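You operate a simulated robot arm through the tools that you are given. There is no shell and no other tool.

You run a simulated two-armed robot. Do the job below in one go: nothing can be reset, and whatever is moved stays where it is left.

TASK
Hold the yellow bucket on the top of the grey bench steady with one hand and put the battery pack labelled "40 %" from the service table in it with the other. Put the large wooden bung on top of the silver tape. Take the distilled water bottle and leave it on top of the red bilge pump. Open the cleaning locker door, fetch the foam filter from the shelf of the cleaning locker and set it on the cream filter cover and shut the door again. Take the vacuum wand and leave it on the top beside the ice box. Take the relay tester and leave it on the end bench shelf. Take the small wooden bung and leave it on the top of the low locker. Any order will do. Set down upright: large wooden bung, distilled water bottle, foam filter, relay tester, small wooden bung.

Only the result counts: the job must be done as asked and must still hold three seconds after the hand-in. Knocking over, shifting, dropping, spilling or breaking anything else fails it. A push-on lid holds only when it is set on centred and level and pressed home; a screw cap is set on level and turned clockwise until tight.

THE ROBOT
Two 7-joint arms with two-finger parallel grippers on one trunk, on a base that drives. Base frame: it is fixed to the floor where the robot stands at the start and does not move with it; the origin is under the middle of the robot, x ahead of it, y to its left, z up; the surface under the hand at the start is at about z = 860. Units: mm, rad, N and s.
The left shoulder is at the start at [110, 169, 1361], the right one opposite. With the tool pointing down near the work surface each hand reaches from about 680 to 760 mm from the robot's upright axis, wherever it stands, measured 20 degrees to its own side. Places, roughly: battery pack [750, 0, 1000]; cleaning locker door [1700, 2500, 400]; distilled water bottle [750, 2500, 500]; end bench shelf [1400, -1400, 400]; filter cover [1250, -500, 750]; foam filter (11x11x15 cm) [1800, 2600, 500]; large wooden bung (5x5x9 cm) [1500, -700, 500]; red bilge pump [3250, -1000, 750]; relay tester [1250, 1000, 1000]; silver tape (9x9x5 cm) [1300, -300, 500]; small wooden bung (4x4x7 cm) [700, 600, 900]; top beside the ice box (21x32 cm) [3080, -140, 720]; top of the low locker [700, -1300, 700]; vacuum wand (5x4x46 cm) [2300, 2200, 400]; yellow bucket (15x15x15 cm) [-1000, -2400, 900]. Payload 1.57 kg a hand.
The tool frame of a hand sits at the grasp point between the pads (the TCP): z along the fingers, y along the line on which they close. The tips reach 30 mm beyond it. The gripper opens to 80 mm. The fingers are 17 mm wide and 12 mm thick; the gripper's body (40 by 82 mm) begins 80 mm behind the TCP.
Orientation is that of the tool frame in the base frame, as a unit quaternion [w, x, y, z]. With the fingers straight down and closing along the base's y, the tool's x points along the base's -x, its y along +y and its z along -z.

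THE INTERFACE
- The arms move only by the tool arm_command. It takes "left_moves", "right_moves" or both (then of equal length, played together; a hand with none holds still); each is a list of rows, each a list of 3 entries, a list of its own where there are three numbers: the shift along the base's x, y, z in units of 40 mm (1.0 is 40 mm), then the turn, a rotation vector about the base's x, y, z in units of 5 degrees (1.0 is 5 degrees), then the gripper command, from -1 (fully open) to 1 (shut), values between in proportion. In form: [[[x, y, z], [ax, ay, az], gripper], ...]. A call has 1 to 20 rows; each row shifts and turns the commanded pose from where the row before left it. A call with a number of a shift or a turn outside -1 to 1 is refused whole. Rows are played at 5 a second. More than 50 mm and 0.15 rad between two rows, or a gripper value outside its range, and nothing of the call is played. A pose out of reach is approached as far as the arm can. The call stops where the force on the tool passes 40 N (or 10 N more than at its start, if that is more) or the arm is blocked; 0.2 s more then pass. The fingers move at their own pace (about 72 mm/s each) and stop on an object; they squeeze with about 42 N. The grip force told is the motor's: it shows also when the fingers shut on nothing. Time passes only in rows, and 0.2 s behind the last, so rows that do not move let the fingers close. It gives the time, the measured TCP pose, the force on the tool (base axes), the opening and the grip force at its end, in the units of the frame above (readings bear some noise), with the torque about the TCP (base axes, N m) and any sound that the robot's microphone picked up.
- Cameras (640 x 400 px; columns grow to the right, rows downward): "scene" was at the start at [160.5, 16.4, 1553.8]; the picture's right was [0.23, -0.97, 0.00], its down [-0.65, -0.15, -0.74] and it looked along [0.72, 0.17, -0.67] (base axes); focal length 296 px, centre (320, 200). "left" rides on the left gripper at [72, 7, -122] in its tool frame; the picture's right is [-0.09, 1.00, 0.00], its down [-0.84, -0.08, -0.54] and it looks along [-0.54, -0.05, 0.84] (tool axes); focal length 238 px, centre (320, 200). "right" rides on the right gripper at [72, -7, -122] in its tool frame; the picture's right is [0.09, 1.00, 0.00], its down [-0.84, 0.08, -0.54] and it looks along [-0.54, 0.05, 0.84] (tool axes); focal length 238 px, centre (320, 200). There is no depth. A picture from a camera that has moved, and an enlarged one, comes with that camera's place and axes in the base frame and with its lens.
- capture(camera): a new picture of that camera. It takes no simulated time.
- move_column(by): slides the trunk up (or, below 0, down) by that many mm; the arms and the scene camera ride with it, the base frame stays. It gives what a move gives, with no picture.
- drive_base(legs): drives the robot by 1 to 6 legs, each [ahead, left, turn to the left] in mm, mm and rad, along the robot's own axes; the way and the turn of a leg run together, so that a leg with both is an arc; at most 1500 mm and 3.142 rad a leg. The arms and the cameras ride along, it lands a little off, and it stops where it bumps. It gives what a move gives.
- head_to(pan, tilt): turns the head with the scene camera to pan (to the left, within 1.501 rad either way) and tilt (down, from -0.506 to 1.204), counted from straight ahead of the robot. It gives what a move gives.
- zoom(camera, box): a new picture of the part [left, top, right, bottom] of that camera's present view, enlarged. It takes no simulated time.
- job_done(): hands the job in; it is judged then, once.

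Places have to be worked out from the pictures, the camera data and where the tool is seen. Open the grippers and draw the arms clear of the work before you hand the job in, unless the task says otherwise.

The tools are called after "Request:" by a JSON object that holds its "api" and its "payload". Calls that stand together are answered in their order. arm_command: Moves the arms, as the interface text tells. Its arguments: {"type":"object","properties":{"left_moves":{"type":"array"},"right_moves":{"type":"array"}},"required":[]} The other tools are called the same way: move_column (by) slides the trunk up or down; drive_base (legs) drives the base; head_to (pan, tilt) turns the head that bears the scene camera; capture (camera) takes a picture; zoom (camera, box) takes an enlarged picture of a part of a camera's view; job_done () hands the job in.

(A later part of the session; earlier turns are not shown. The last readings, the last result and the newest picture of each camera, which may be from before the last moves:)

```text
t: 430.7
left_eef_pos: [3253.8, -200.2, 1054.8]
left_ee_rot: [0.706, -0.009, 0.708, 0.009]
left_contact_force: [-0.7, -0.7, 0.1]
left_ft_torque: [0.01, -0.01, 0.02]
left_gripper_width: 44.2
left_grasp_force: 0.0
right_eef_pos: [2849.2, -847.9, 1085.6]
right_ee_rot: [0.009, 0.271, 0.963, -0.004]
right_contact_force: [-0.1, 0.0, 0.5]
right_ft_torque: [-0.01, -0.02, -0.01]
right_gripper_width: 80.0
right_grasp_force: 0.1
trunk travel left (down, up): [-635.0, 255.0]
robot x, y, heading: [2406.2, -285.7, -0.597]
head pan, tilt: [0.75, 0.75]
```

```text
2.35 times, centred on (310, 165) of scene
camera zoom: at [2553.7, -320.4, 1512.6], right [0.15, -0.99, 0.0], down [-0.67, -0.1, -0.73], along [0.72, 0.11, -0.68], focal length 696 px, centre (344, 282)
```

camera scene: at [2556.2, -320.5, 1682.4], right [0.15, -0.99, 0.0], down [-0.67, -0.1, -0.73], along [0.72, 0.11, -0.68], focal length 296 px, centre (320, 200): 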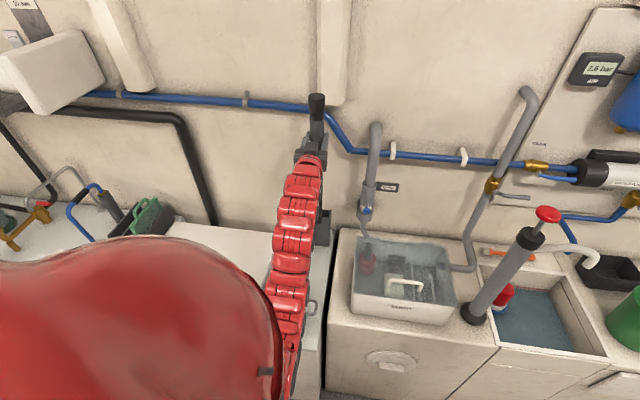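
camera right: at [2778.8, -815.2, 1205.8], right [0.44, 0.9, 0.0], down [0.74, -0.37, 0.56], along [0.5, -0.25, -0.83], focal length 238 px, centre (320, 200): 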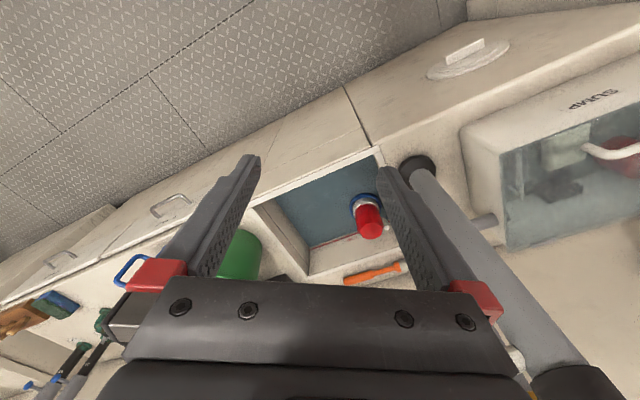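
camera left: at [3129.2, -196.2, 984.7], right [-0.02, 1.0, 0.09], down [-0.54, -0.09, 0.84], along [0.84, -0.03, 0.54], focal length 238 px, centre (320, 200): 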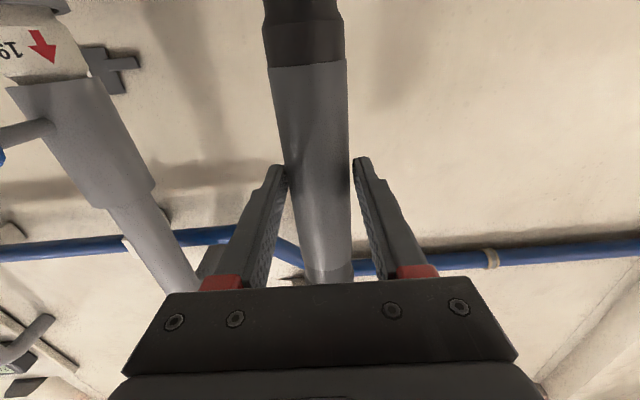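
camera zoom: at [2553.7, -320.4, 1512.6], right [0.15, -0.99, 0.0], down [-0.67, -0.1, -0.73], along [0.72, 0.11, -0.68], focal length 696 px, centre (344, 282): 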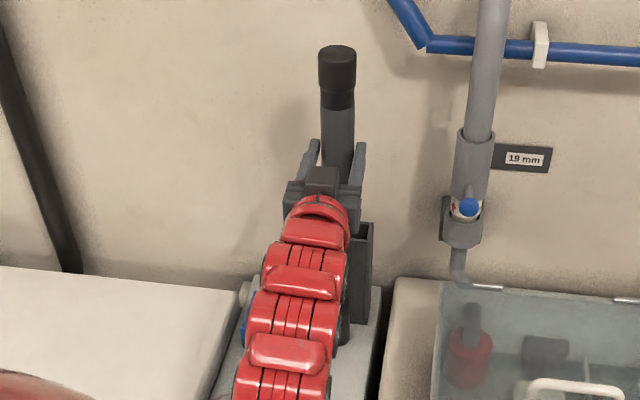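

Slightly opened, the wand is free yet standing. I wait two seconds with the fingers as a guard to see whether it stays.

Request:
{"api": "arm_command", "payload": {"left_moves": [[[0, 0, 0], [0, 0, 0], -0.1], [[0, 0, 0], [0, 0, 0], -0.1], [[0, 0, 0], [0, 0, 0], -0.1], [[0, 0, 0], [0, 0, 0], -0.1], [[0, 0, 0], [0, 0, 0], -0.1], [[0, 0, 0], [0, 0, 0], -0.1], [[0, 0, 0], [0, 0, 0], -0.1], [[0, 0, 0], [0, 0, 0], -0.1], [[0, 0, 0], [0, 0, 0], -0.1], [[0, 0, 0], [0, 0, 0], -0.1]]}}

Request:
{"api": "capture", "payload": {"camera": "left"}}

```text
t: 432.9
left_eef_pos: [3253.5, -200.6, 1055.0]
left_ee_rot: [0.706, -0.008, 0.708, 0.008]
left_contact_force: [-0.5, 0.4, -0.3]
left_ft_torque: [-0.01, -0.02, 0.02]
left_gripper_width: 44.2
left_grasp_force: 0.1
right_eef_pos: [2848.6, -849.1, 1086.8]
right_ee_rot: [0.008, 0.271, 0.962, -0.004]
right_contact_force: [0.0, -0.2, -0.4]
right_ft_torque: [-0.02, 0.0, 0.0]
right_gripper_width: 79.9
right_grasp_force: 0.0
trunk travel left (down, up): [-635.0, 255.0]
robot x, y, heading: [2407.8, -284.2, -0.596]
head pan, tilt: [0.75, 0.75]
```

```text
taken
camera left: at [3129.2, -196.2, 984.8], right [-0.02, 1.0, 0.09], down [-0.54, -0.09, 0.84], along [0.84, -0.03, 0.54], focal length 238 px, centre (320, 200)
```

left: 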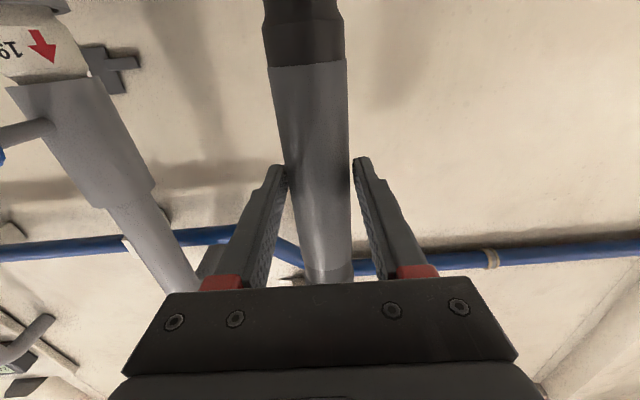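

It stands on its own. Open fully, then back straight out.

Request:
{"api": "arm_command", "payload": {"left_moves": [[[0, 0, 0], [0, 0, 0], -0.4], [[0, 0, 0], [0, 0, 0], -0.7], [[0, 0, 0], [0, 0, 0], -1], [[0, 0, 0], [0, 0, 0], -1], [[0, 0, 0], [0, 0, 0], -1]]}}

Request:
{"api": "drive_base", "payload": {"legs": [[-83, -56, 0]]}}

Request:
{"api": "capture", "payload": {"camera": "left"}}

Request:
{"api": "drive_base", "payload": {"legs": [[-165, -112, 0]]}}

Request:
{"api": "head_to", "payload": {"pan": 0.6, "tilt": 0.6}}

Request:
{"api": "zoom", "payload": {"camera": "scene", "box": [200, 100, 440, 300]}}

```text
t: 434.1
left_eef_pos: [3254.3, -200.1, 1056.2]
left_ee_rot: [0.706, -0.009, 0.708, 0.008]
left_contact_force: [-0.5, 0.1, 0.0]
left_ft_torque: [-0.03, 0.01, 0.01]
left_gripper_width: 80.2
left_grasp_force: 0.0
right_eef_pos: [2848.2, -849.8, 1084.9]
right_ee_rot: [0.008, 0.272, 0.962, -0.003]
right_contact_force: [-0.1, -0.2, -0.4]
right_ft_torque: [-0.02, 0.03, 0.04]
right_gripper_width: 80.0
right_grasp_force: 0.1
trunk travel left (down, up): [-635.0, 255.0]
robot x, y, heading: [2405.9, -285.2, -0.598]
head pan, tilt: [0.75, 0.75]
```

```text
t: 435.2
left_eef_pos: [3153.1, -198.7, 1056.6]
left_ee_rot: [0.705, -0.008, 0.709, 0.008]
left_contact_force: [-1.0, -0.3, 1.0]
left_ft_torque: [0.0, 0.02, -0.01]
left_gripper_width: 80.2
left_grasp_force: 0.1
right_eef_pos: [2750.3, -847.2, 1085.6]
right_ee_rot: [0.009, 0.272, 0.962, -0.003]
right_contact_force: [0.5, 0.4, 0.7]
right_ft_torque: [0.03, -0.03, 0.01]
right_gripper_width: 80.3
right_grasp_force: 0.3
trunk travel left (down, up): [-635.0, 255.0]
robot x, y, heading: [2307.9, -277.6, -0.597]
head pan, tilt: [0.75, 0.75]
```

```text
taken
camera left: at [3030.4, -195.1, 985.0], right [-0.02, 1.0, 0.09], down [-0.54, -0.09, 0.84], along [0.84, -0.03, 0.54], focal length 238 px, centre (320, 200)
```

left: 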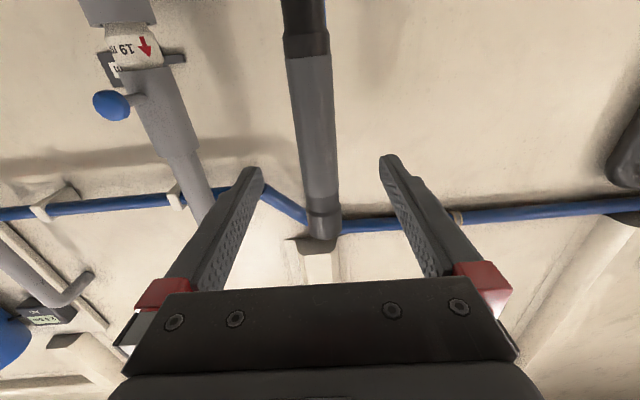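

```text
t: 436.8
left_eef_pos: [2952.8, -199.8, 1055.3]
left_ee_rot: [0.706, -0.008, 0.709, 0.008]
left_contact_force: [0.0, 0.1, -0.3]
left_ft_torque: [0.03, 0.01, 0.01]
left_gripper_width: 80.2
left_grasp_force: 0.1
right_eef_pos: [2548.3, -849.4, 1084.6]
right_ee_rot: [0.009, 0.273, 0.962, -0.002]
right_contact_force: [-0.1, -0.9, -0.7]
right_ft_torque: [0.03, -0.03, 0.02]
right_gripper_width: 80.2
right_grasp_force: 0.2
trunk travel left (down, up): [-635.0, 255.0]
robot x, y, heading: [2109.0, -284.9, -0.601]
head pan, tilt: [0.75, 0.75]
```

```text
t: 437.5
left_eef_pos: [2953.3, -200.4, 1055.9]
left_ee_rot: [0.706, -0.008, 0.709, 0.008]
left_contact_force: [-0.1, 0.1, -0.7]
left_ft_torque: [-0.01, 0.03, -0.03]
left_gripper_width: 80.1
left_grasp_force: 0.0
right_eef_pos: [2548.9, -849.4, 1086.2]
right_ee_rot: [0.009, 0.274, 0.962, -0.004]
right_contact_force: [-0.4, 0.1, -0.3]
right_ft_torque: [-0.02, -0.03, -0.02]
right_gripper_width: 80.2
right_grasp_force: 0.1
trunk travel left (down, up): [-635.0, 255.0]
robot x, y, heading: [2104.2, -281.3, -0.605]
head pan, tilt: [0.6, 0.6]
```

```text
2.00 times, centred on (320, 200) of scene
camera zoom: at [2260.6, -331.8, 1525.5], right [0.0, -1.0, 0.0], down [-0.57, 0.0, -0.82], along [0.82, 0.0, -0.57], focal length 592 px, centre (320, 200)
```

zoom: 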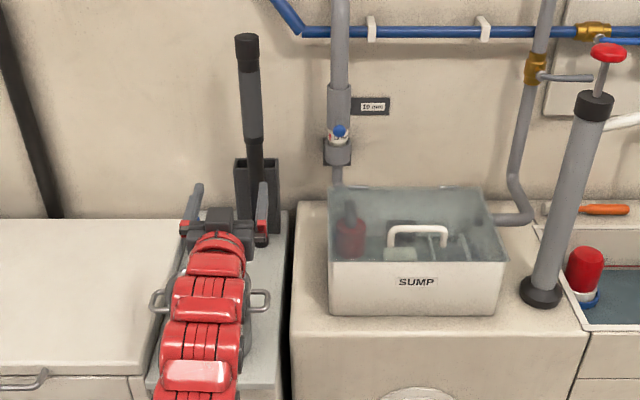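

The wand stands safely. Pump cap measured at ≈[3205, −880, 735], ~70 mm wide. Now to the far end for the bottle and foam filter: turn and drive up the aisle.

Request:
{"api": "move_column", "payload": {"by": 150}}

Request:
{"api": "drive_base", "payload": {"legs": [[0, 0, 1.63]]}}

Request:
{"api": "drive_base", "payload": {"legs": [[560, 470, 0], [340, 200, 0]]}}

Request:
{"api": "head_to", "payload": {"pan": 0.55, "tilt": 0.5}}

Request:
{"api": "capture", "payload": {"camera": "scene"}}

```text
t: 439.3
left_eef_pos: [2953.9, -201.3, 1205.7]
left_ee_rot: [0.706, -0.009, 0.708, 0.008]
left_contact_force: [1.0, 0.3, -0.3]
left_ft_torque: [-0.01, 0.01, -0.04]
left_gripper_width: 80.0
left_grasp_force: 0.0
right_eef_pos: [2547.7, -848.5, 1234.7]
right_ee_rot: [0.009, 0.273, 0.962, -0.003]
right_contact_force: [-0.6, 0.0, 0.2]
right_ft_torque: [0.01, -0.02, -0.01]
right_gripper_width: 80.0
right_grasp_force: 0.0
trunk travel left (down, up): [-785.0, 105.0]
robot x, y, heading: [2104.0, -286.0, -0.599]
head pan, tilt: [0.6, 0.6]
```

```text
t: 443.6
left_eef_pos: [1971.8, 555.5, 1205.7]
left_ee_rot: [-0.478, 0.522, -0.479, -0.519]
left_contact_force: [-0.7, -0.8, 0.2]
left_ft_torque: [0.0, 0.01, 0.01]
left_gripper_width: 80.1
left_grasp_force: 0.1
right_eef_pos: [2644.6, 191.1, 1235.3]
right_ee_rot: [0.008, -0.515, 0.857, 0.004]
right_contact_force: [0.3, -0.4, 0.2]
right_ft_torque: [-0.01, -0.04, 0.0]
right_gripper_width: 80.0
right_grasp_force: 0.1
trunk travel left (down, up): [-785.0, 105.0]
robot x, y, heading: [2108.7, -284.6, 1.033]
head pan, tilt: [0.6, 0.6]
```

```text
t: 449.7
left_eef_pos: [1848.7, 1673.3, 1206.2]
left_ee_rot: [-0.477, 0.522, -0.479, -0.52]
left_contact_force: [-0.2, -0.2, 0.3]
left_ft_torque: [-0.01, -0.01, 0.05]
left_gripper_width: 79.8
left_grasp_force: 0.0
right_eef_pos: [2523.2, 1313.3, 1235.4]
right_ee_rot: [0.009, -0.517, 0.856, 0.004]
right_contact_force: [0.1, -0.6, 0.3]
right_ft_torque: [0.04, 0.0, 0.01]
right_gripper_width: 80.2
right_grasp_force: 0.0
trunk travel left (down, up): [-785.0, 105.0]
robot x, y, heading: [1985.3, 835.8, 1.042]
head pan, tilt: [0.6, 0.6]
```

```text
t: 450.4
left_eef_pos: [1849.0, 1674.6, 1206.3]
left_ee_rot: [-0.476, 0.523, -0.479, -0.52]
left_contact_force: [0.3, 0.9, 0.6]
left_ft_torque: [-0.01, 0.02, 0.02]
left_gripper_width: 80.0
left_grasp_force: 0.0
right_eef_pos: [2523.1, 1313.5, 1235.0]
right_ee_rot: [0.009, -0.517, 0.856, 0.004]
right_contact_force: [0.3, 0.3, -0.1]
right_ft_torque: [-0.03, 0.0, 0.01]
right_gripper_width: 80.0
right_grasp_force: 0.1
trunk travel left (down, up): [-785.0, 105.0]
robot x, y, heading: [1987.7, 837.7, 1.036]
head pan, tilt: [0.55, 0.499]
```

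```text
taken
camera scene: at [2026.5, 993.6, 1684.5], right [1.0, 0.02, 0.0], down [0.01, -0.48, -0.88], along [-0.02, 0.88, -0.48], focal length 296 px, centre (320, 200)
```

scene: 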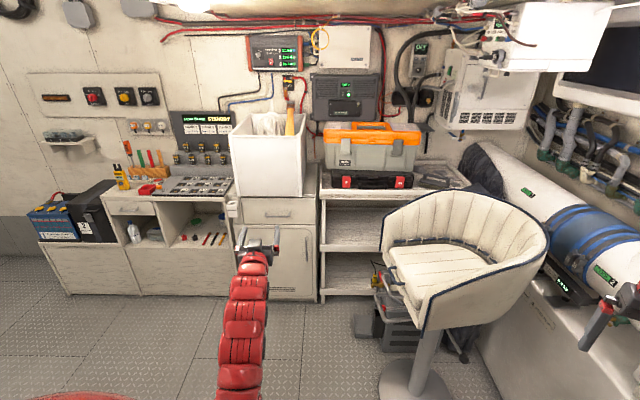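

Request:
{"api": "zoom", "payload": {"camera": "scene", "box": [200, 150, 340, 310]}}

Request:
{"api": "zoom", "payload": {"camera": "scene", "box": [80, 170, 240, 300]}}

```text
2.50 times, centred on (270, 230) of scene
camera zoom: at [2026.5, 993.6, 1684.5], right [1.0, 0.02, 0.0], down [0.01, -0.48, -0.88], along [-0.02, 0.88, -0.48], focal length 740 px, centre (445, 125)
```

zoom: 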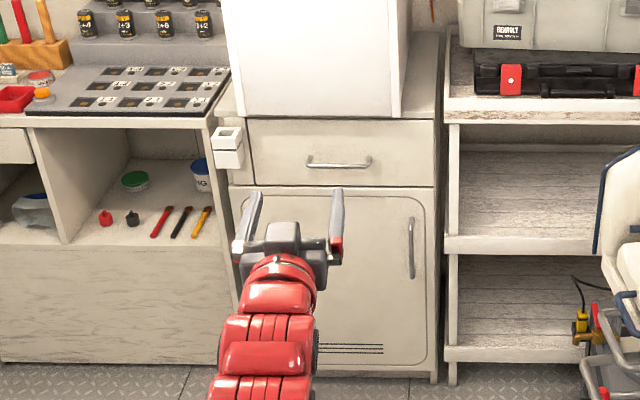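

```text
3.08 times, centred on (160, 235) of scene
camera zoom: at [2026.5, 993.6, 1684.5], right [1.0, 0.02, 0.0], down [0.01, -0.48, -0.88], along [-0.02, 0.88, -0.48], focal length 911 px, centre (812, 92)
```

zoom: 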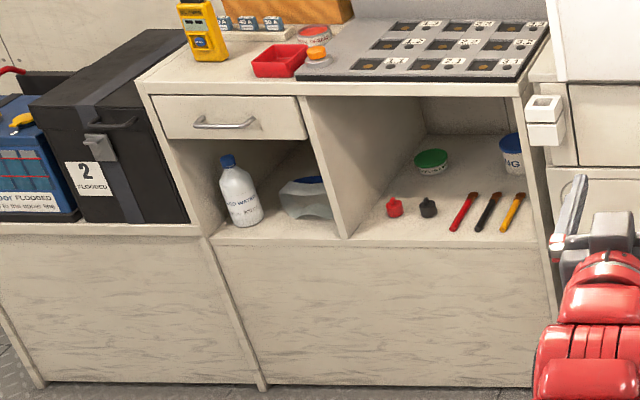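

The locker front is at y≈2500 with its handle at ≈[1917, 2465], z 430–590, hinge on the left. To keep the right arm away from the chair while the left works there, I first swing the right hand around to the robot's right side.

Request:
{"api": "arm_command", "payload": {"right_moves": [[[0.577, -0.683, 0], [0, 0, -0.573], -1], [[0.543, -0.711, 0], [0, 0, -0.573], -1], [[0.506, -0.738, 0], [0, 0, -0.573], -1], [[0.469, -0.762, 0], [0, 0, -0.573], -1], [[0.43, -0.785, 0], [0, 0, -0.573], -1], [[0.391, -0.806, 0], [0, 0, -0.573], -1], [[0.35, -0.824, 0], [0, 0, -0.573], -1], [[0.308, -0.84, 0], [0, 0, -0.573], -1], [[0.266, -0.855, 0], [0, 0, -0.573], -1], [[0.223, -0.867, 0], [0, 0, -0.573], -1], [[0.179, -0.877, 0], [0, 0, -0.573], -1], [[0.135, -0.885, 0], [0, 0, -0.573], -1], [[0.091, -0.89, 0], [0, 0, -0.573], -1], [[0.046, -0.894, 0], [0, 0, -0.573], -1], [[0.001, -0.895, 0], [0, 0, -0.573], -1], [[-0.043, -0.894, 0], [0, 0, -0.573], -1], [[-0.088, -0.891, 0], [0, 0, -0.573], -1], [[-0.132, -0.885, 0], [0, 0, -0.573], -1]]}}

```text
t: 454.2
left_eef_pos: [1849.2, 1672.8, 1206.3]
left_ee_rot: [-0.476, 0.523, -0.478, -0.521]
left_contact_force: [-0.3, -0.2, -0.3]
left_ft_torque: [-0.05, -0.03, 0.01]
left_gripper_width: 80.0
left_grasp_force: 0.2
right_eef_pos: [2700.5, 715.8, 1211.8]
right_ee_rot: [0.01, -0.093, 0.996, 0.001]
right_contact_force: [-0.2, -0.1, -0.8]
right_ft_torque: [0.03, 0.01, 0.0]
right_gripper_width: 80.0
right_grasp_force: 0.0
right hand out of reach, approached as far as the arm can: row 2, 3, 5, 7, 10, 14
trunk travel left (down, up): [-785.0, 105.0]
robot x, y, heading: [1990.0, 835.4, 1.035]
head pan, tilt: [0.55, 0.499]
```

Right hand is parked at the side. I lower the trunk below the overhead panel and drive to a standoff in front of the locker handle.

Request:
{"api": "move_column", "payload": {"by": -260}}

Request:
{"api": "drive_base", "payload": {"legs": [[540, 307, 0], [0, 0, -0.067]]}}

Request:
{"api": "move_column", "payload": {"by": -400}}

Request:
{"api": "capture", "payload": {"camera": "left"}}

Request:
{"api": "head_to", "payload": {"pan": 0.6, "tilt": 0.4}}

Request:
{"api": "capture", "payload": {"camera": "scene"}}

```text
t: 456.8
left_eef_pos: [1849.7, 1673.7, 946.8]
left_ee_rot: [-0.476, 0.523, -0.478, -0.521]
left_contact_force: [-0.7, -0.5, -0.3]
left_ft_torque: [0.0, 0.0, -0.04]
left_gripper_width: 80.0
left_grasp_force: 0.1
right_eef_pos: [2700.2, 717.5, 951.1]
right_ee_rot: [0.009, -0.094, 0.996, -0.001]
right_contact_force: [0.2, 0.9, -0.1]
right_ft_torque: [0.02, 0.01, -0.02]
right_gripper_width: 80.0
right_grasp_force: 0.1
trunk travel left (down, up): [-525.0, 365.0]
robot x, y, heading: [1987.9, 833.1, 1.035]
head pan, tilt: [0.55, 0.499]
```

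```text
t: 460.8
left_eef_pos: [1914.3, 2308.3, 947.0]
left_ee_rot: [-0.493, 0.507, -0.495, -0.505]
left_contact_force: [-0.4, -0.2, 0.7]
left_ft_torque: [-0.03, -0.02, 0.03]
left_gripper_width: 80.0
left_grasp_force: 0.1
right_eef_pos: [2701.1, 1299.5, 951.4]
right_ee_rot: [0.01, -0.061, 0.998, 0.0]
right_contact_force: [0.6, -0.2, 0.3]
right_ft_torque: [0.02, 0.01, -0.02]
right_gripper_width: 80.1
right_grasp_force: 0.1
trunk travel left (down, up): [-525.0, 365.0]
robot x, y, heading: [2002.1, 1460.5, 0.967]
head pan, tilt: [0.55, 0.499]
```

```text
t: 464.6
left_eef_pos: [1914.2, 2308.6, 545.9]
left_ee_rot: [-0.493, 0.507, -0.495, -0.505]
left_contact_force: [-0.4, -0.4, 0.5]
left_ft_torque: [-0.01, -0.02, 0.01]
left_gripper_width: 80.1
left_grasp_force: 0.0
right_eef_pos: [2701.8, 1299.7, 552.6]
right_ee_rot: [0.009, -0.061, 0.998, 0.0]
right_contact_force: [0.4, -1.2, -0.2]
right_ft_torque: [-0.01, -0.01, 0.01]
right_gripper_width: 80.3
right_grasp_force: 0.0
trunk travel left (down, up): [-125.0, 765.0]
robot x, y, heading: [1997.9, 1468.0, 0.973]
head pan, tilt: [0.55, 0.499]
```

```text
taken
camera left: at [1908.2, 2187.2, 475.0], right [-1.0, -0.02, 0.09], down [0.09, -0.54, 0.84], along [0.03, 0.84, 0.54], focal length 238 px, centre (320, 200)
```

left: 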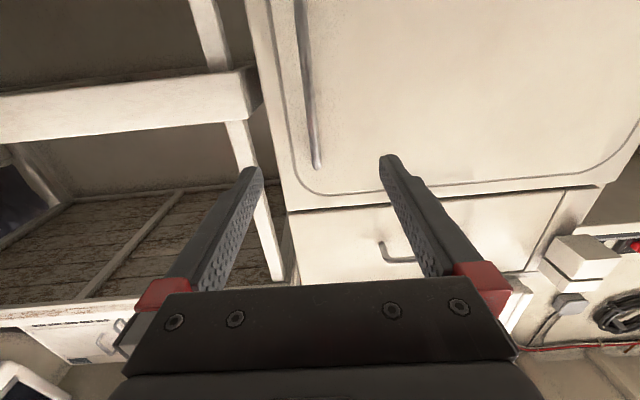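

```text
t: 465.3
left_eef_pos: [1912.7, 2308.4, 545.9]
left_ee_rot: [-0.493, 0.507, -0.495, -0.505]
left_contact_force: [0.4, -0.2, -1.1]
left_ft_torque: [0.0, 0.0, 0.01]
left_gripper_width: 80.2
left_grasp_force: 0.0
right_eef_pos: [2701.4, 1298.4, 551.7]
right_ee_rot: [0.01, -0.061, 0.998, 0.0]
right_contact_force: [-0.4, -0.1, -0.2]
right_ft_torque: [0.0, -0.01, -0.04]
right_gripper_width: 79.9
right_grasp_force: 0.0
trunk travel left (down, up): [-125.0, 765.0]
robot x, y, heading: [1999.6, 1462.0, 0.974]
head pan, tilt: [0.6, 0.4]
```

```text
taken
camera scene: at [2042.3, 1619.3, 1033.7], right [1.0, 0.0, 0.0], down [0.0, -0.39, -0.92], along [0.0, 0.92, -0.39], focal length 296 px, centre (320, 200)
```

scene: 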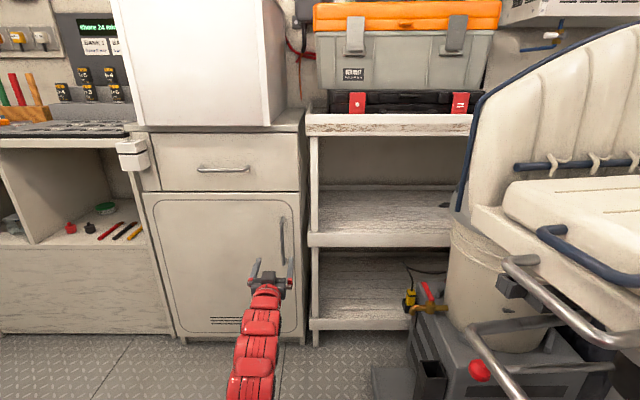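

Handle at x≈1919, y≈2487, z 447–621. I drive in most of the way and check.

Request:
{"api": "drive_base", "payload": {"legs": [[104, 63, 0]]}}

Request:
{"api": "capture", "payload": {"camera": "left"}}

```text
t: 466.6
left_eef_pos: [1924.4, 2432.3, 546.5]
left_ee_rot: [-0.493, 0.507, -0.495, -0.505]
left_contact_force: [-1.0, 0.1, 0.4]
left_ft_torque: [0.0, 0.0, 0.02]
left_gripper_width: 79.7
left_grasp_force: 0.1
right_eef_pos: [2710.0, 1420.2, 552.2]
right_ee_rot: [0.01, -0.061, 0.998, 0.0]
right_contact_force: [0.0, 0.1, -0.5]
right_ft_torque: [0.01, 0.0, 0.01]
right_gripper_width: 80.1
right_grasp_force: 0.1
trunk travel left (down, up): [-125.0, 765.0]
robot x, y, heading: [2009.1, 1585.0, 0.974]
head pan, tilt: [0.6, 0.4]
```

```text
taken
camera left: at [1919.3, 2310.0, 474.8], right [-1.0, -0.02, 0.09], down [0.09, -0.54, 0.84], along [0.03, 0.84, 0.54], focal length 238 px, centre (320, 200)
```

left: 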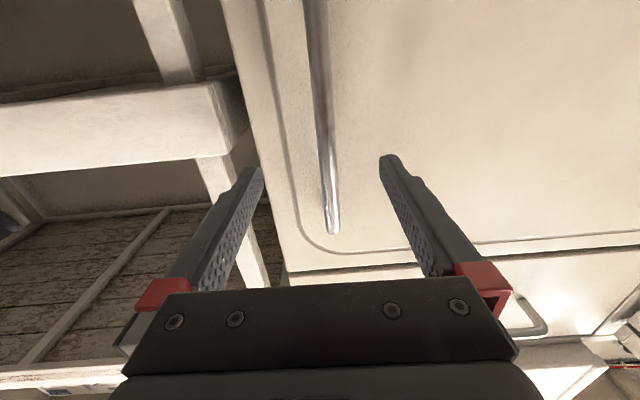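

The bar runs between the fingers. I advance 45 mm with the arm and close on it.

Request:
{"api": "arm_command", "payload": {"left_moves": [[[-0.17, 0.55, 0], [0, 0, 0], -1], [[0, 0.5, 0], [0, 0, 0], -0.5], [[0, 0, 0], [0, 0, 0], 0], [[0, 0, 0], [0, 0, 0], 1], [[0, 0, 0], [0, 0, 0], 1], [[0, 0, 0], [0, 0, 0], 1], [[0, 0, 0], [0, 0, 0], 1]]}}

Request:
{"api": "capture", "payload": {"camera": "left"}}

```text
t: 467.1
left_eef_pos: [1920.2, 2465.4, 544.3]
left_ee_rot: [-0.494, 0.506, -0.497, -0.503]
left_contact_force: [1.6, -23.3, 2.3]
left_ft_torque: [0.15, 0.0, -0.91]
left_gripper_width: 60.4
left_grasp_force: 0.5
right_eef_pos: [2711.0, 1420.1, 551.6]
right_ee_rot: [0.008, -0.062, 0.998, 0.0]
right_contact_force: [0.2, -0.3, 0.2]
right_ft_torque: [0.0, 0.0, 0.0]
right_gripper_width: 79.7
right_grasp_force: 0.0
trunk travel left (down, up): [-125.0, 765.0]
robot x, y, heading: [2006.1, 1587.8, 0.968]
head pan, tilt: [0.6, 0.4]
stopped in row 2 (left hand): the force on the tool passed its limit at 173 N (the readings are from after the stop); the commanded pose is now the measured one
```

```text
taken
camera left: at [1913.7, 2342.8, 472.6], right [-1.0, -0.02, 0.09], down [0.09, -0.54, 0.84], along [0.04, 0.84, 0.54], focal length 238 px, centre (320, 200)
```

left: 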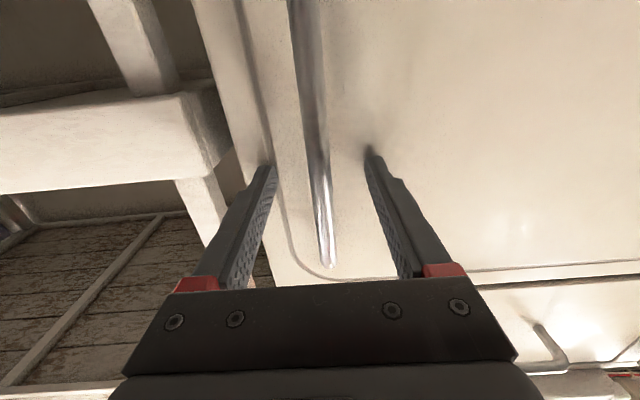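

The tips touched the door face (y≈2496). I retreat 8 mm and close on the bar.

Request:
{"api": "arm_command", "payload": {"left_moves": [[[0, -0.22, 0], [0, 0, 0], -0.5], [[0, 0, 0], [0, 0, 0], 0.2], [[0, 0, 0], [0, 0, 0], 1], [[0, 0, 0], [0, 0, 0], 1], [[0, 0, 0], [0, 0, 0], 1], [[0, 0, 0], [0, 0, 0], 1]]}}

Request:
{"api": "capture", "payload": {"camera": "left"}}

```text
t: 468.6
left_eef_pos: [1918.2, 2458.0, 541.1]
left_ee_rot: [-0.493, 0.507, -0.497, -0.503]
left_contact_force: [-8.4, 1.5, 0.8]
left_ft_torque: [-0.12, 0.02, -0.08]
left_gripper_width: 11.4
left_grasp_force: 28.5
right_eef_pos: [2711.1, 1421.5, 552.9]
right_ee_rot: [0.009, -0.061, 0.998, -0.001]
right_contact_force: [0.4, -0.4, -0.2]
right_ft_torque: [-0.02, -0.03, -0.03]
right_gripper_width: 80.3
right_grasp_force: 0.0
trunk travel left (down, up): [-125.0, 765.0]
robot x, y, heading: [2006.9, 1585.0, 0.966]
head pan, tilt: [0.6, 0.4]
```

```text
taken
camera left: at [1912.4, 2335.4, 471.1], right [-1.0, -0.02, 0.09], down [0.09, -0.53, 0.84], along [0.03, 0.85, 0.53], focal length 238 px, centre (320, 200)
```

left: 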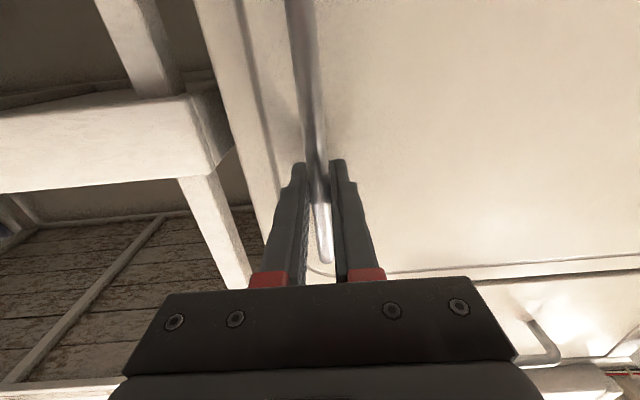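

The bar is gripped. I pull the door along its arc by backing the base in small legs.

Request:
{"api": "drive_base", "payload": {"legs": [[-34, -17, 0]]}}

Request:
{"api": "drive_base", "payload": {"legs": [[-34, -15, 0]]}}

Request:
{"api": "capture", "payload": {"camera": "scene"}}

```text
t: 469.4
left_eef_pos: [1913.0, 2421.2, 541.1]
left_ee_rot: [-0.493, 0.507, -0.497, -0.503]
left_contact_force: [-14.8, 2.6, 0.3]
left_ft_torque: [0.35, 0.01, 0.03]
left_gripper_width: 12.0
left_grasp_force: 29.4
right_eef_pos: [2705.8, 1383.0, 553.0]
right_ee_rot: [0.01, -0.061, 0.998, 0.0]
right_contact_force: [-0.8, 0.7, 1.0]
right_ft_torque: [-0.01, -0.02, -0.02]
right_gripper_width: 79.9
right_grasp_force: 0.1
trunk travel left (down, up): [-125.0, 765.0]
robot x, y, heading: [2007.1, 1550.2, 0.968]
head pan, tilt: [0.6, 0.4]
```

```text
t: 470.3
left_eef_pos: [1904.7, 2383.7, 541.7]
left_ee_rot: [-0.493, 0.507, -0.497, -0.504]
left_contact_force: [-11.3, 2.8, 0.4]
left_ft_torque: [0.4, -0.08, 0.03]
left_gripper_width: 11.8
left_grasp_force: 29.2
right_eef_pos: [2697.3, 1346.9, 551.9]
right_ee_rot: [0.01, -0.062, 0.998, -0.001]
right_contact_force: [0.0, 0.4, 0.9]
right_ft_torque: [-0.01, -0.01, 0.0]
right_gripper_width: 80.0
right_grasp_force: 0.1
trunk travel left (down, up): [-125.0, 765.0]
robot x, y, heading: [1995.4, 1510.4, 0.975]
head pan, tilt: [0.6, 0.4]
```

```text
taken
camera scene: at [2038.9, 1667.1, 1033.8], right [1.0, 0.0, 0.0], down [0.0, -0.39, -0.92], along [0.0, 0.92, -0.39], focal length 296 px, centre (320, 200)
```

scene: 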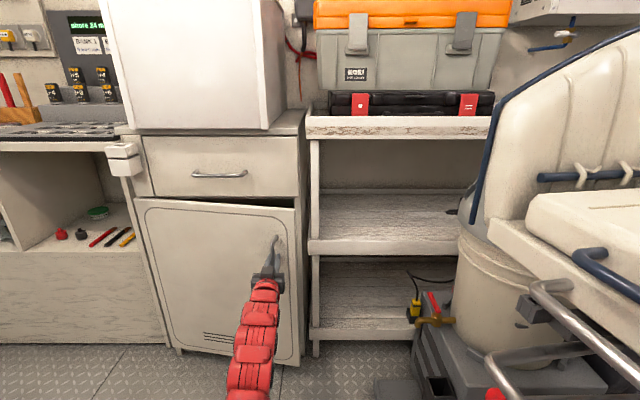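

The door swings. Continue along the arc.

Request:
{"api": "drive_base", "payload": {"legs": [[-37, -8, 0], [-37, -6, 0]]}}

Request:
{"api": "drive_base", "payload": {"legs": [[-37, -3, 0], [-37, 0, 0]]}}

Request:
{"api": "capture", "payload": {"camera": "scene"}}

Request:
{"api": "capture", "payload": {"camera": "left"}}

```text
t: 471.6
left_eef_pos: [1878.6, 2314.4, 541.8]
left_ee_rot: [-0.493, 0.506, -0.498, -0.503]
left_contact_force: [30.9, -13.3, -6.3]
left_ft_torque: [0.45, -0.15, 0.02]
left_gripper_width: 11.7
left_grasp_force: 29.2
right_eef_pos: [2669.7, 1276.9, 550.8]
right_ee_rot: [0.008, -0.061, 0.998, 0.0]
right_contact_force: [-0.1, -0.4, 0.9]
right_ft_torque: [-0.02, 0.01, -0.03]
right_gripper_width: 80.1
right_grasp_force: 0.1
trunk travel left (down, up): [-125.0, 765.0]
robot x, y, heading: [1963.9, 1441.8, 0.968]
head pan, tilt: [0.6, 0.4]
```

```text
t: 473.0
left_eef_pos: [1844.0, 2252.5, 542.2]
left_ee_rot: [-0.495, 0.505, -0.498, -0.501]
left_contact_force: [33.0, -22.0, -5.4]
left_ft_torque: [0.05, 0.04, 0.04]
left_gripper_width: 12.0
left_grasp_force: 29.2
right_eef_pos: [2630.2, 1214.0, 551.4]
right_ee_rot: [0.008, -0.06, 0.998, 0.0]
right_contact_force: [1.1, 0.2, 0.7]
right_ft_torque: [-0.02, 0.0, -0.03]
right_gripper_width: 80.1
right_grasp_force: 0.0
trunk travel left (down, up): [-125.0, 765.0]
robot x, y, heading: [1925.2, 1379.3, 0.967]
head pan, tilt: [0.6, 0.4]
```

```text
taken
camera scene: at [1974.0, 1535.0, 1033.7], right [1.0, 0.0, 0.0], down [0.0, -0.39, -0.92], along [0.0, 0.92, -0.39], focal length 296 px, centre (320, 200)
```

scene: 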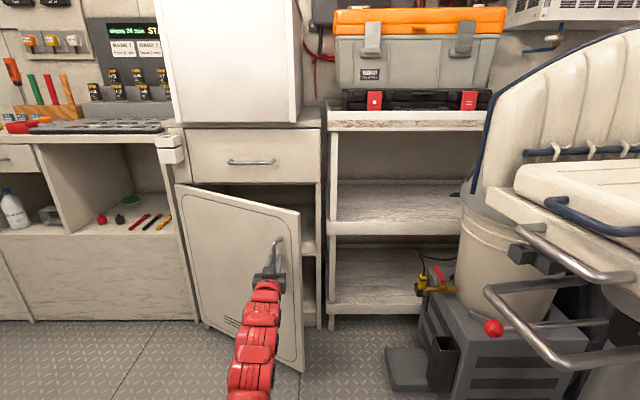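

```text
taken
camera left: at [1837.4, 2129.5, 471.2], right [-1.0, -0.01, 0.09], down [0.08, -0.53, 0.84], along [0.04, 0.84, 0.53], focal length 238 px, centre (320, 200)
```

left: 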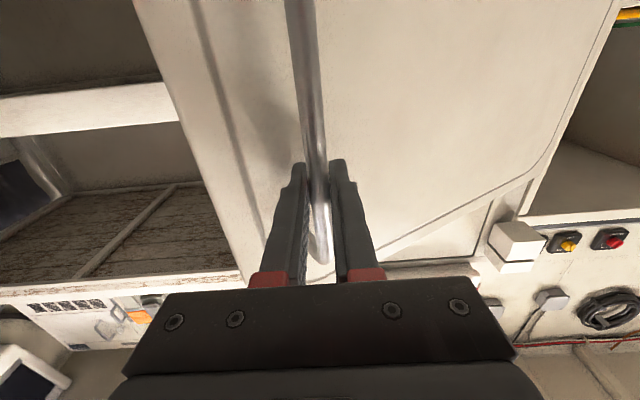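

Door ~30° open. I correct the arc radius (hinge nearer x≈1430) and continue to ~60°.

Request:
{"api": "drive_base", "payload": {"legs": [[-30, -8, 0], [-35, 2, 0]]}}

Request:
{"api": "drive_base", "payload": {"legs": [[-34, 4, 0], [-34, 9, 0]]}}

```text
t: 474.3
left_eef_pos: [1810.1, 2195.6, 540.4]
left_ee_rot: [-0.495, 0.508, -0.499, -0.499]
left_contact_force: [-22.5, 20.4, 0.4]
left_ft_torque: [-0.24, 0.08, 0.15]
left_gripper_width: 11.9
left_grasp_force: 28.8
right_eef_pos: [2597.8, 1156.2, 551.9]
right_ee_rot: [0.01, -0.06, 0.998, 0.0]
right_contact_force: [0.2, 0.5, -0.6]
right_ft_torque: [0.0, 0.07, 0.03]
right_gripper_width: 80.0
right_grasp_force: 0.0
trunk travel left (down, up): [-125.0, 765.0]
robot x, y, heading: [1895.9, 1319.1, 0.972]
head pan, tilt: [0.6, 0.4]
```

```text
t: 475.6
left_eef_pos: [1761.5, 2146.6, 539.3]
left_ee_rot: [-0.495, 0.507, -0.499, -0.499]
left_contact_force: [-2.3, 4.7, -6.2]
left_ft_torque: [0.18, 0.04, 0.1]
left_gripper_width: 11.7
left_grasp_force: 28.9
right_eef_pos: [2549.6, 1108.8, 551.8]
right_ee_rot: [0.008, -0.061, 0.998, 0.0]
right_contact_force: [-0.5, -0.9, -0.4]
right_ft_torque: [0.0, 0.0, 0.01]
right_gripper_width: 80.1
right_grasp_force: 0.0
trunk travel left (down, up): [-125.0, 765.0]
robot x, y, heading: [1846.6, 1271.7, 0.97]
head pan, tilt: [0.6, 0.4]
```

Good, ~42° open with low force. The base is nearing the bench, so I release the bar (opening only a little), retract, and will push the door further from its inner side.

Request:
{"api": "arm_command", "payload": {"left_moves": [[[0, 0, 0], [0, 0, 0], 0.4], [[0, 0, 0], [0, 0, 0], 0.4], [[0, -0.5, 0], [0, 0, 0], 0.4], [[0, -1, 0], [0, 0, 0], 0.4], [[0, -0.5, 0], [0, 0, 0], 0.4], [[0, 0, 0], [0, 0, 0], 1], [[0, 0, 0], [0, 0, 0], 1]]}}

Request:
{"api": "capture", "payload": {"camera": "scene"}}

```text
t: 477.2
left_eef_pos: [1763.1, 2066.1, 541.4]
left_ee_rot: [-0.495, 0.506, -0.499, -0.5]
left_contact_force: [0.8, -0.3, 0.0]
left_ft_torque: [0.0, 0.0, 0.0]
left_gripper_width: 0.0
left_grasp_force: 21.1
right_eef_pos: [2550.0, 1108.2, 552.0]
right_ee_rot: [0.009, -0.061, 0.998, 0.0]
right_contact_force: [0.4, -0.8, 0.6]
right_ft_torque: [0.01, 0.0, 0.01]
right_gripper_width: 79.9
right_grasp_force: 0.0
trunk travel left (down, up): [-125.0, 765.0]
robot x, y, heading: [1842.0, 1277.2, 0.971]
head pan, tilt: [0.6, 0.4]
```

```text
taken
camera scene: at [1891.3, 1429.8, 1033.8], right [1.0, 0.0, 0.0], down [0.0, -0.39, -0.92], along [0.0, 0.92, -0.39], focal length 296 px, centre (320, 200)
```

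scene: 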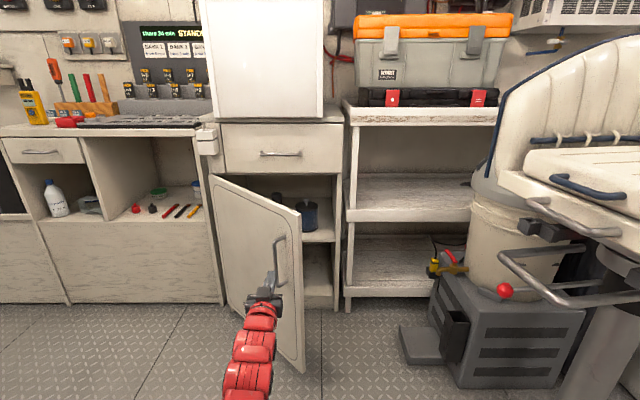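

Request:
{"api": "zoom", "payload": {"camera": "scene", "box": [200, 160, 360, 310]}}

Request:
{"api": "zoom", "payload": {"camera": "scene", "box": [260, 180, 340, 260]}}

```text
2.67 times, centred on (280, 235) of scene
camera zoom: at [1891.3, 1429.8, 1033.8], right [1.0, 0.0, 0.0], down [0.0, -0.39, -0.92], along [0.0, 0.92, -0.39], focal length 789 px, centre (427, 107)
```

zoom: 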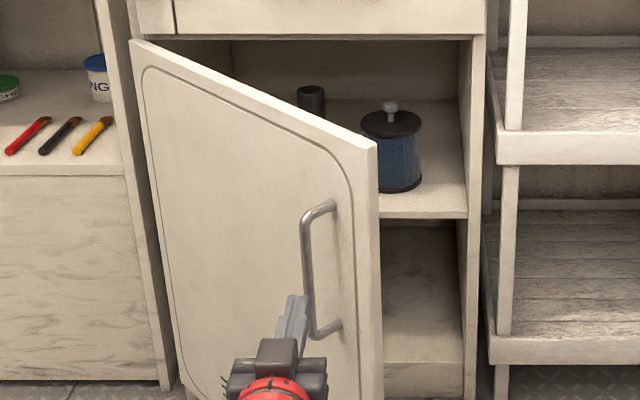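

```text
5.00 times, centred on (300, 220) of scene
camera zoom: at [1891.3, 1429.8, 1033.8], right [1.0, 0.0, 0.0], down [0.0, -0.39, -0.92], along [0.0, 0.92, -0.39], focal length 1480 px, centre (420, 100)
```

zoom: 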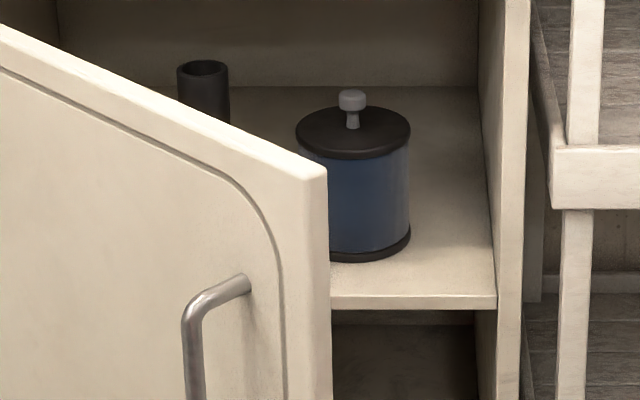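

The foam filter is a blue cartridge with a knob on top, on the upper shelf at ≈[1832, 2600], knob z≈541, shelf z≈399. Now I move the closed hand to the inner side of the door's free edge and push it further open.

Request:
{"api": "drive_base", "payload": {"legs": [[71, -103, 0], [111, 76, 0]]}}

Request:
{"api": "capture", "payload": {"camera": "scene"}}

Request:
{"api": "drive_base", "payload": {"legs": [[-57, 83, 0], [-57, 83, 0]]}}

Request:
{"api": "capture", "payload": {"camera": "scene"}}

```text
t: 479.3
left_eef_pos: [1887.4, 2201.4, 540.3]
left_ee_rot: [-0.495, 0.506, -0.498, -0.5]
left_contact_force: [0.5, -0.3, 0.8]
left_ft_torque: [-0.02, -0.03, -0.02]
left_gripper_width: 0.2
left_grasp_force: 21.5
right_eef_pos: [2675.3, 1244.4, 552.4]
right_ee_rot: [0.008, -0.063, 0.998, 0.001]
right_contact_force: [-0.2, 0.8, -0.6]
right_ft_torque: [-0.03, 0.01, 0.03]
right_gripper_width: 80.2
right_grasp_force: 0.1
trunk travel left (down, up): [-125.0, 765.0]
robot x, y, heading: [1975.6, 1407.0, 0.973]
head pan, tilt: [0.6, 0.4]
```

```text
taken
camera scene: at [2016.9, 1564.9, 1033.7], right [1.0, 0.0, 0.0], down [0.0, -0.39, -0.92], along [0.0, 0.92, -0.39], focal length 296 px, centre (320, 200)
```

scene: 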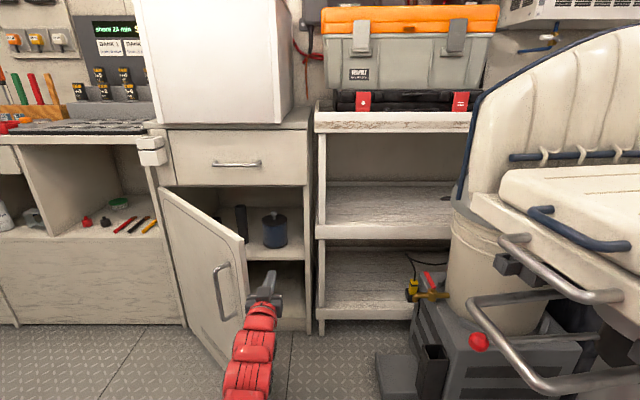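

```text
t: 480.4
left_eef_pos: [1830.8, 2199.2, 541.2]
left_ee_rot: [-0.499, 0.505, -0.5, -0.496]
left_contact_force: [2.2, -1.6, 2.1]
left_ft_torque: [-0.1, 0.04, 0.19]
left_gripper_width: 0.2
left_grasp_force: 21.0
right_eef_pos: [2611.9, 1243.3, 551.6]
right_ee_rot: [0.008, -0.061, 0.998, 0.001]
right_contact_force: [0.0, 0.5, 0.2]
right_ft_torque: [0.0, -0.02, -0.02]
right_gripper_width: 80.2
right_grasp_force: 0.0
trunk travel left (down, up): [-125.0, 765.0]
robot x, y, heading: [1913.7, 1409.1, 0.971]
head pan, tilt: [0.6, 0.4]
stopped in leg 1: the force on the tool passed its limit at 103 N (the readings are from after the stop); the commanded pose is now the measured one
```

```text
taken
camera scene: at [1954.1, 1563.9, 1033.8], right [1.0, 0.0, 0.0], down [0.0, -0.39, -0.92], along [0.0, 0.92, -0.39], focal length 296 px, centre (320, 200)
```

scene: 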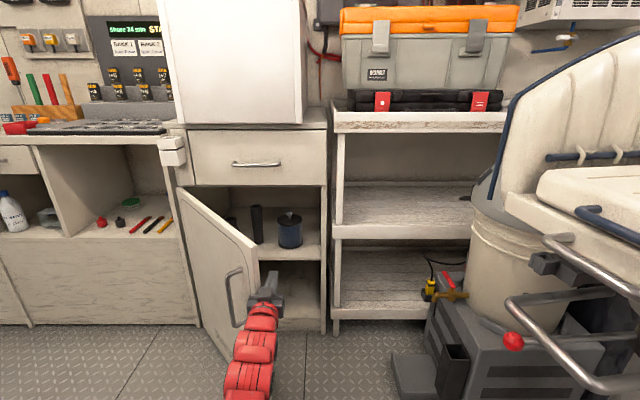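

The quick contact spiked the force; I push gently with the arm in small steps instead.

Request:
{"api": "arm_command", "payload": {"left_moves": [[[-0.2, 0, 0], [0, 0, 0], 1], [[-0.2, 0, 0], [0, 0, 0], 1], [[-0.2, 0, 0], [0, 0, 0], 1], [[-0.2, 0, 0], [0, 0, 0], 1], [[-0.25, 0, 0], [0, 0, 0], 1], [[-0.25, 0, 0], [0, 0, 0], 1], [[-0.25, 0, 0], [0, 0, 0], 1], [[-0.25, 0, 0], [0, 0, 0], 1], [[-0.25, 0, 0], [0, 0, 0], 1], [[-0.25, 0, 0], [0, 0, 0], 1], [[-0.25, 0, 0], [0, 0, 0], 1], [[-0.25, 0, 0], [0, 0, 0], 1]]}}

Request:
{"api": "capture", "payload": {"camera": "scene"}}

```text
t: 480.8
left_eef_pos: [1830.9, 2198.3, 540.7]
left_ee_rot: [0.503, -0.502, 0.502, 0.493]
left_contact_force: [5.0, -5.4, 3.6]
left_ft_torque: [-0.1, 0.12, 0.54]
left_gripper_width: 0.1
left_grasp_force: 21.5
right_eef_pos: [2612.0, 1240.2, 550.3]
right_ee_rot: [0.009, -0.061, 0.998, 0.002]
right_contact_force: [-0.2, 0.3, -0.7]
right_ft_torque: [-0.01, -0.03, 0.0]
right_gripper_width: 80.0
right_grasp_force: 0.0
trunk travel left (down, up): [-125.0, 765.0]
robot x, y, heading: [1909.7, 1408.1, 0.963]
head pan, tilt: [0.6, 0.4]
stopped in row 2 (left hand): the force on the tool passed its limit at 50 N (the readings are from after the stop); the commanded pose is now the measured one
```

```text
taken
camera scene: at [1955.0, 1562.6, 1034.0], right [1.0, 0.0, 0.0], down [0.0, -0.39, -0.92], along [0.0, 0.92, -0.39], focal length 296 px, centre (320, 200)
```

scene: 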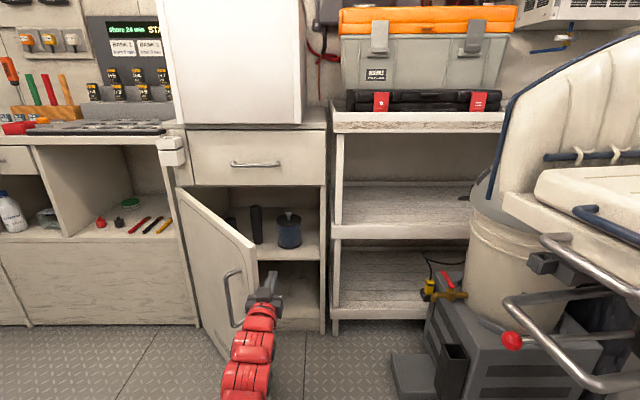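

Request:
{"api": "arm_command", "payload": {"left_moves": [[[-0.08, 0, 0], [0, 0, 0], 1], [[-0.08, 0, 0], [0, 0, 0], 1], [[-0.08, 0, 0], [0, 0, 0], 1], [[-0.08, 0, 0], [0, 0, 0], 1], [[-0.08, 0, 0], [0, 0, 0], 1], [[-0.08, 0, 0], [0, 0, 0], 1]]}}

Request:
{"api": "capture", "payload": {"camera": "left"}}

Request:
{"api": "zoom", "payload": {"camera": "scene", "box": [170, 170, 340, 370]}}

```text
t: 481.3
left_eef_pos: [1830.1, 2197.9, 543.1]
left_ee_rot: [0.505, -0.501, 0.503, 0.49]
left_contact_force: [5.9, -6.6, 5.0]
left_ft_torque: [-0.21, 0.1, 0.61]
left_gripper_width: 0.0
left_grasp_force: 21.6
right_eef_pos: [2614.0, 1239.7, 549.8]
right_ee_rot: [0.007, -0.061, 0.998, 0.001]
right_contact_force: [0.9, 0.1, 0.3]
right_ft_torque: [0.01, -0.01, 0.01]
right_gripper_width: 80.1
right_grasp_force: 0.1
trunk travel left (down, up): [-125.0, 765.0]
robot x, y, heading: [1910.6, 1405.3, 0.966]
head pan, tilt: [0.6, 0.4]
stopped in row 2 (left hand): the force on the tool passed its limit at 43 N (the readings are from after the stop); the commanded pose is now the measured one
```

```text
taken
camera left: at [1820.9, 2075.9, 470.8], right [-1.0, 0.02, 0.08], down [0.06, -0.53, 0.84], along [0.06, 0.84, 0.53], focal length 238 px, centre (320, 200)
```

left: 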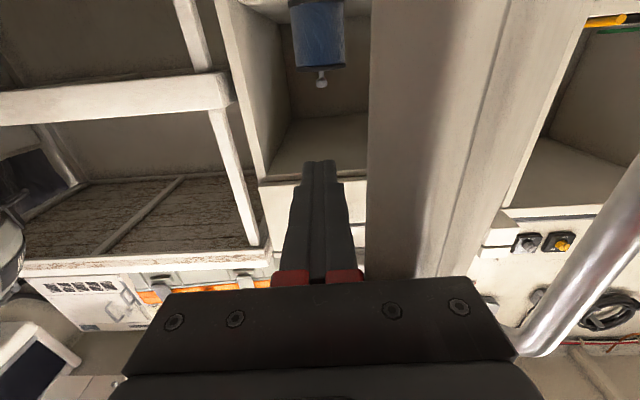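

```text
2.00 times, centred on (255, 270) of scene
camera zoom: at [1955.8, 1561.8, 1034.1], right [1.0, 0.0, 0.0], down [0.0, -0.39, -0.92], along [0.0, 0.92, -0.39], focal length 592 px, centre (450, 60)
```

zoom: 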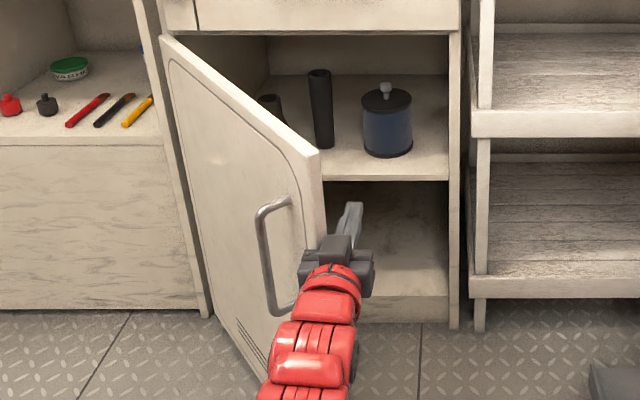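

Pushing meets too much friction, but the gap is enough if the hand comes in slightly from the right. I back off the door edge, yaw the left hand ~11° left, and tuck the right arm further back.

Request:
{"api": "arm_command", "payload": {"left_moves": [[[0.6, -0.3, 0], [0, 0, 0], 1], [[0.6, -0.3, 0], [0, 0, 0.75], 1], [[0.2, 0, 0], [0, 0, 0.75], 0], [[0.1, 0, 0], [0, 0, 0.75], -1], [[0, 0, 0], [0, 0, 0], -1], [[0, 0, 0], [0, 0, 0], -1], [[0, 0, 0], [0, 0, 0], -1], [[0, 0, 0], [0, 0, 0], -1]], "right_moves": [[[-0.2275, -0.8656, 0], [0, 0, -0.573], -1], [[-0.2705, -0.8532, 0], [0, 0, -0.573], -1], [[-0.3128, -0.8386, 0], [0, 0, -0.573], -1], [[-0.3543, -0.8219, 0], [0, 0, -0.573], -1], [[-0.395, -0.8032, 0], [0, 0, -0.573], -1], [[-0.4346, -0.7825, 0], [0, 0, -0.573], -1], [[-0.4731, -0.7597, 0], [0, 0, -0.573], -1], [[-0.5105, -0.7351, 0], [0, 0, -0.573], -1]]}}

Request:
{"api": "capture", "payload": {"camera": "scene"}}

Request:
{"api": "capture", "payload": {"camera": "left"}}

```text
t: 483.1
left_eef_pos: [1888.6, 2175.5, 539.9]
left_ee_rot: [-0.453, 0.55, -0.452, -0.537]
left_contact_force: [-0.4, 0.3, -0.5]
left_ft_torque: [0.01, 0.05, -0.03]
left_gripper_width: 80.1
left_grasp_force: 0.1
right_eef_pos: [2494.3, 980.4, 549.7]
right_ee_rot: [0.008, 0.139, 0.99, -0.001]
right_contact_force: [-0.3, 0.2, -0.3]
right_ft_torque: [-0.04, 0.0, 0.03]
right_gripper_width: 79.8
right_grasp_force: 0.1
trunk travel left (down, up): [-125.0, 765.0]
robot x, y, heading: [1913.3, 1408.6, 0.97]
head pan, tilt: [0.6, 0.4]
```

```text
taken
camera scene: at [1955.3, 1562.8, 1033.8], right [1.0, 0.0, 0.0], down [0.0, -0.39, -0.92], along [0.0, 0.92, -0.39], focal length 296 px, centre (320, 200)
```

scene: 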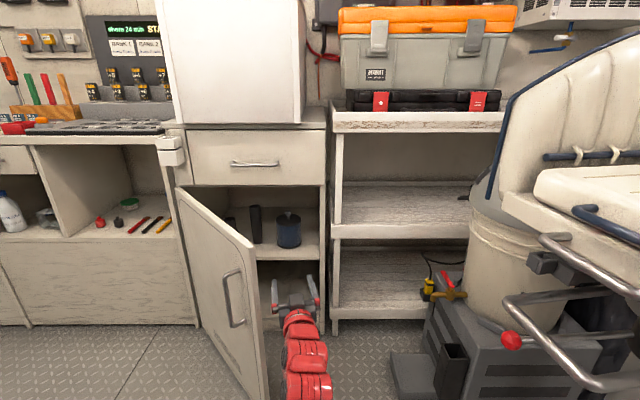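

```text
taken
camera left: at [1904.0, 2053.8, 469.7], right [-0.98, -0.18, 0.08], down [0.16, -0.51, 0.84], along [-0.11, 0.84, 0.53], focal length 238 px, centre (320, 200)
```

left: 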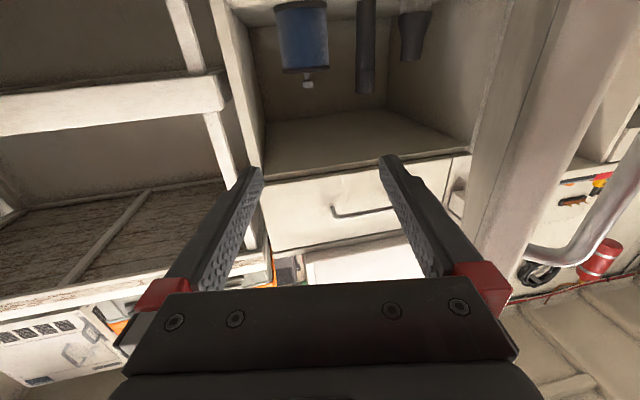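

Request:
{"api": "zoom", "payload": {"camera": "scene", "box": [230, 190, 330, 270]}}

Request:
{"api": "zoom", "payload": {"camera": "left", "box": [220, 0, 460, 170]}}

```text
5.00 times, centred on (280, 230) of scene
camera zoom: at [1955.3, 1562.8, 1033.8], right [1.0, 0.0, 0.0], down [0.0, -0.39, -0.92], along [0.0, 0.92, -0.39], focal length 1480 px, centre (520, 50)
```

zoom: 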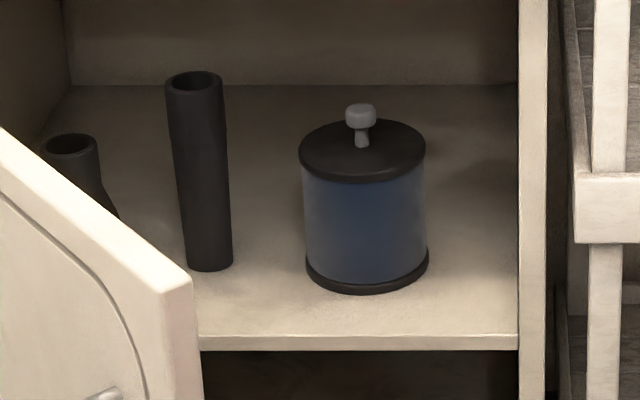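

```text
2.35 times, centred on (340, 85) of left
camera zoom: at [1904.0, 2053.8, 469.7], right [-0.98, -0.18, 0.08], down [0.16, -0.51, 0.84], along [-0.11, 0.84, 0.53], focal length 561 px, centre (273, 471)
```

zoom: 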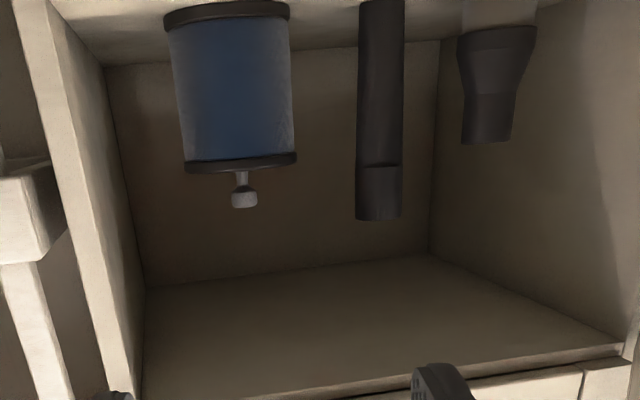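

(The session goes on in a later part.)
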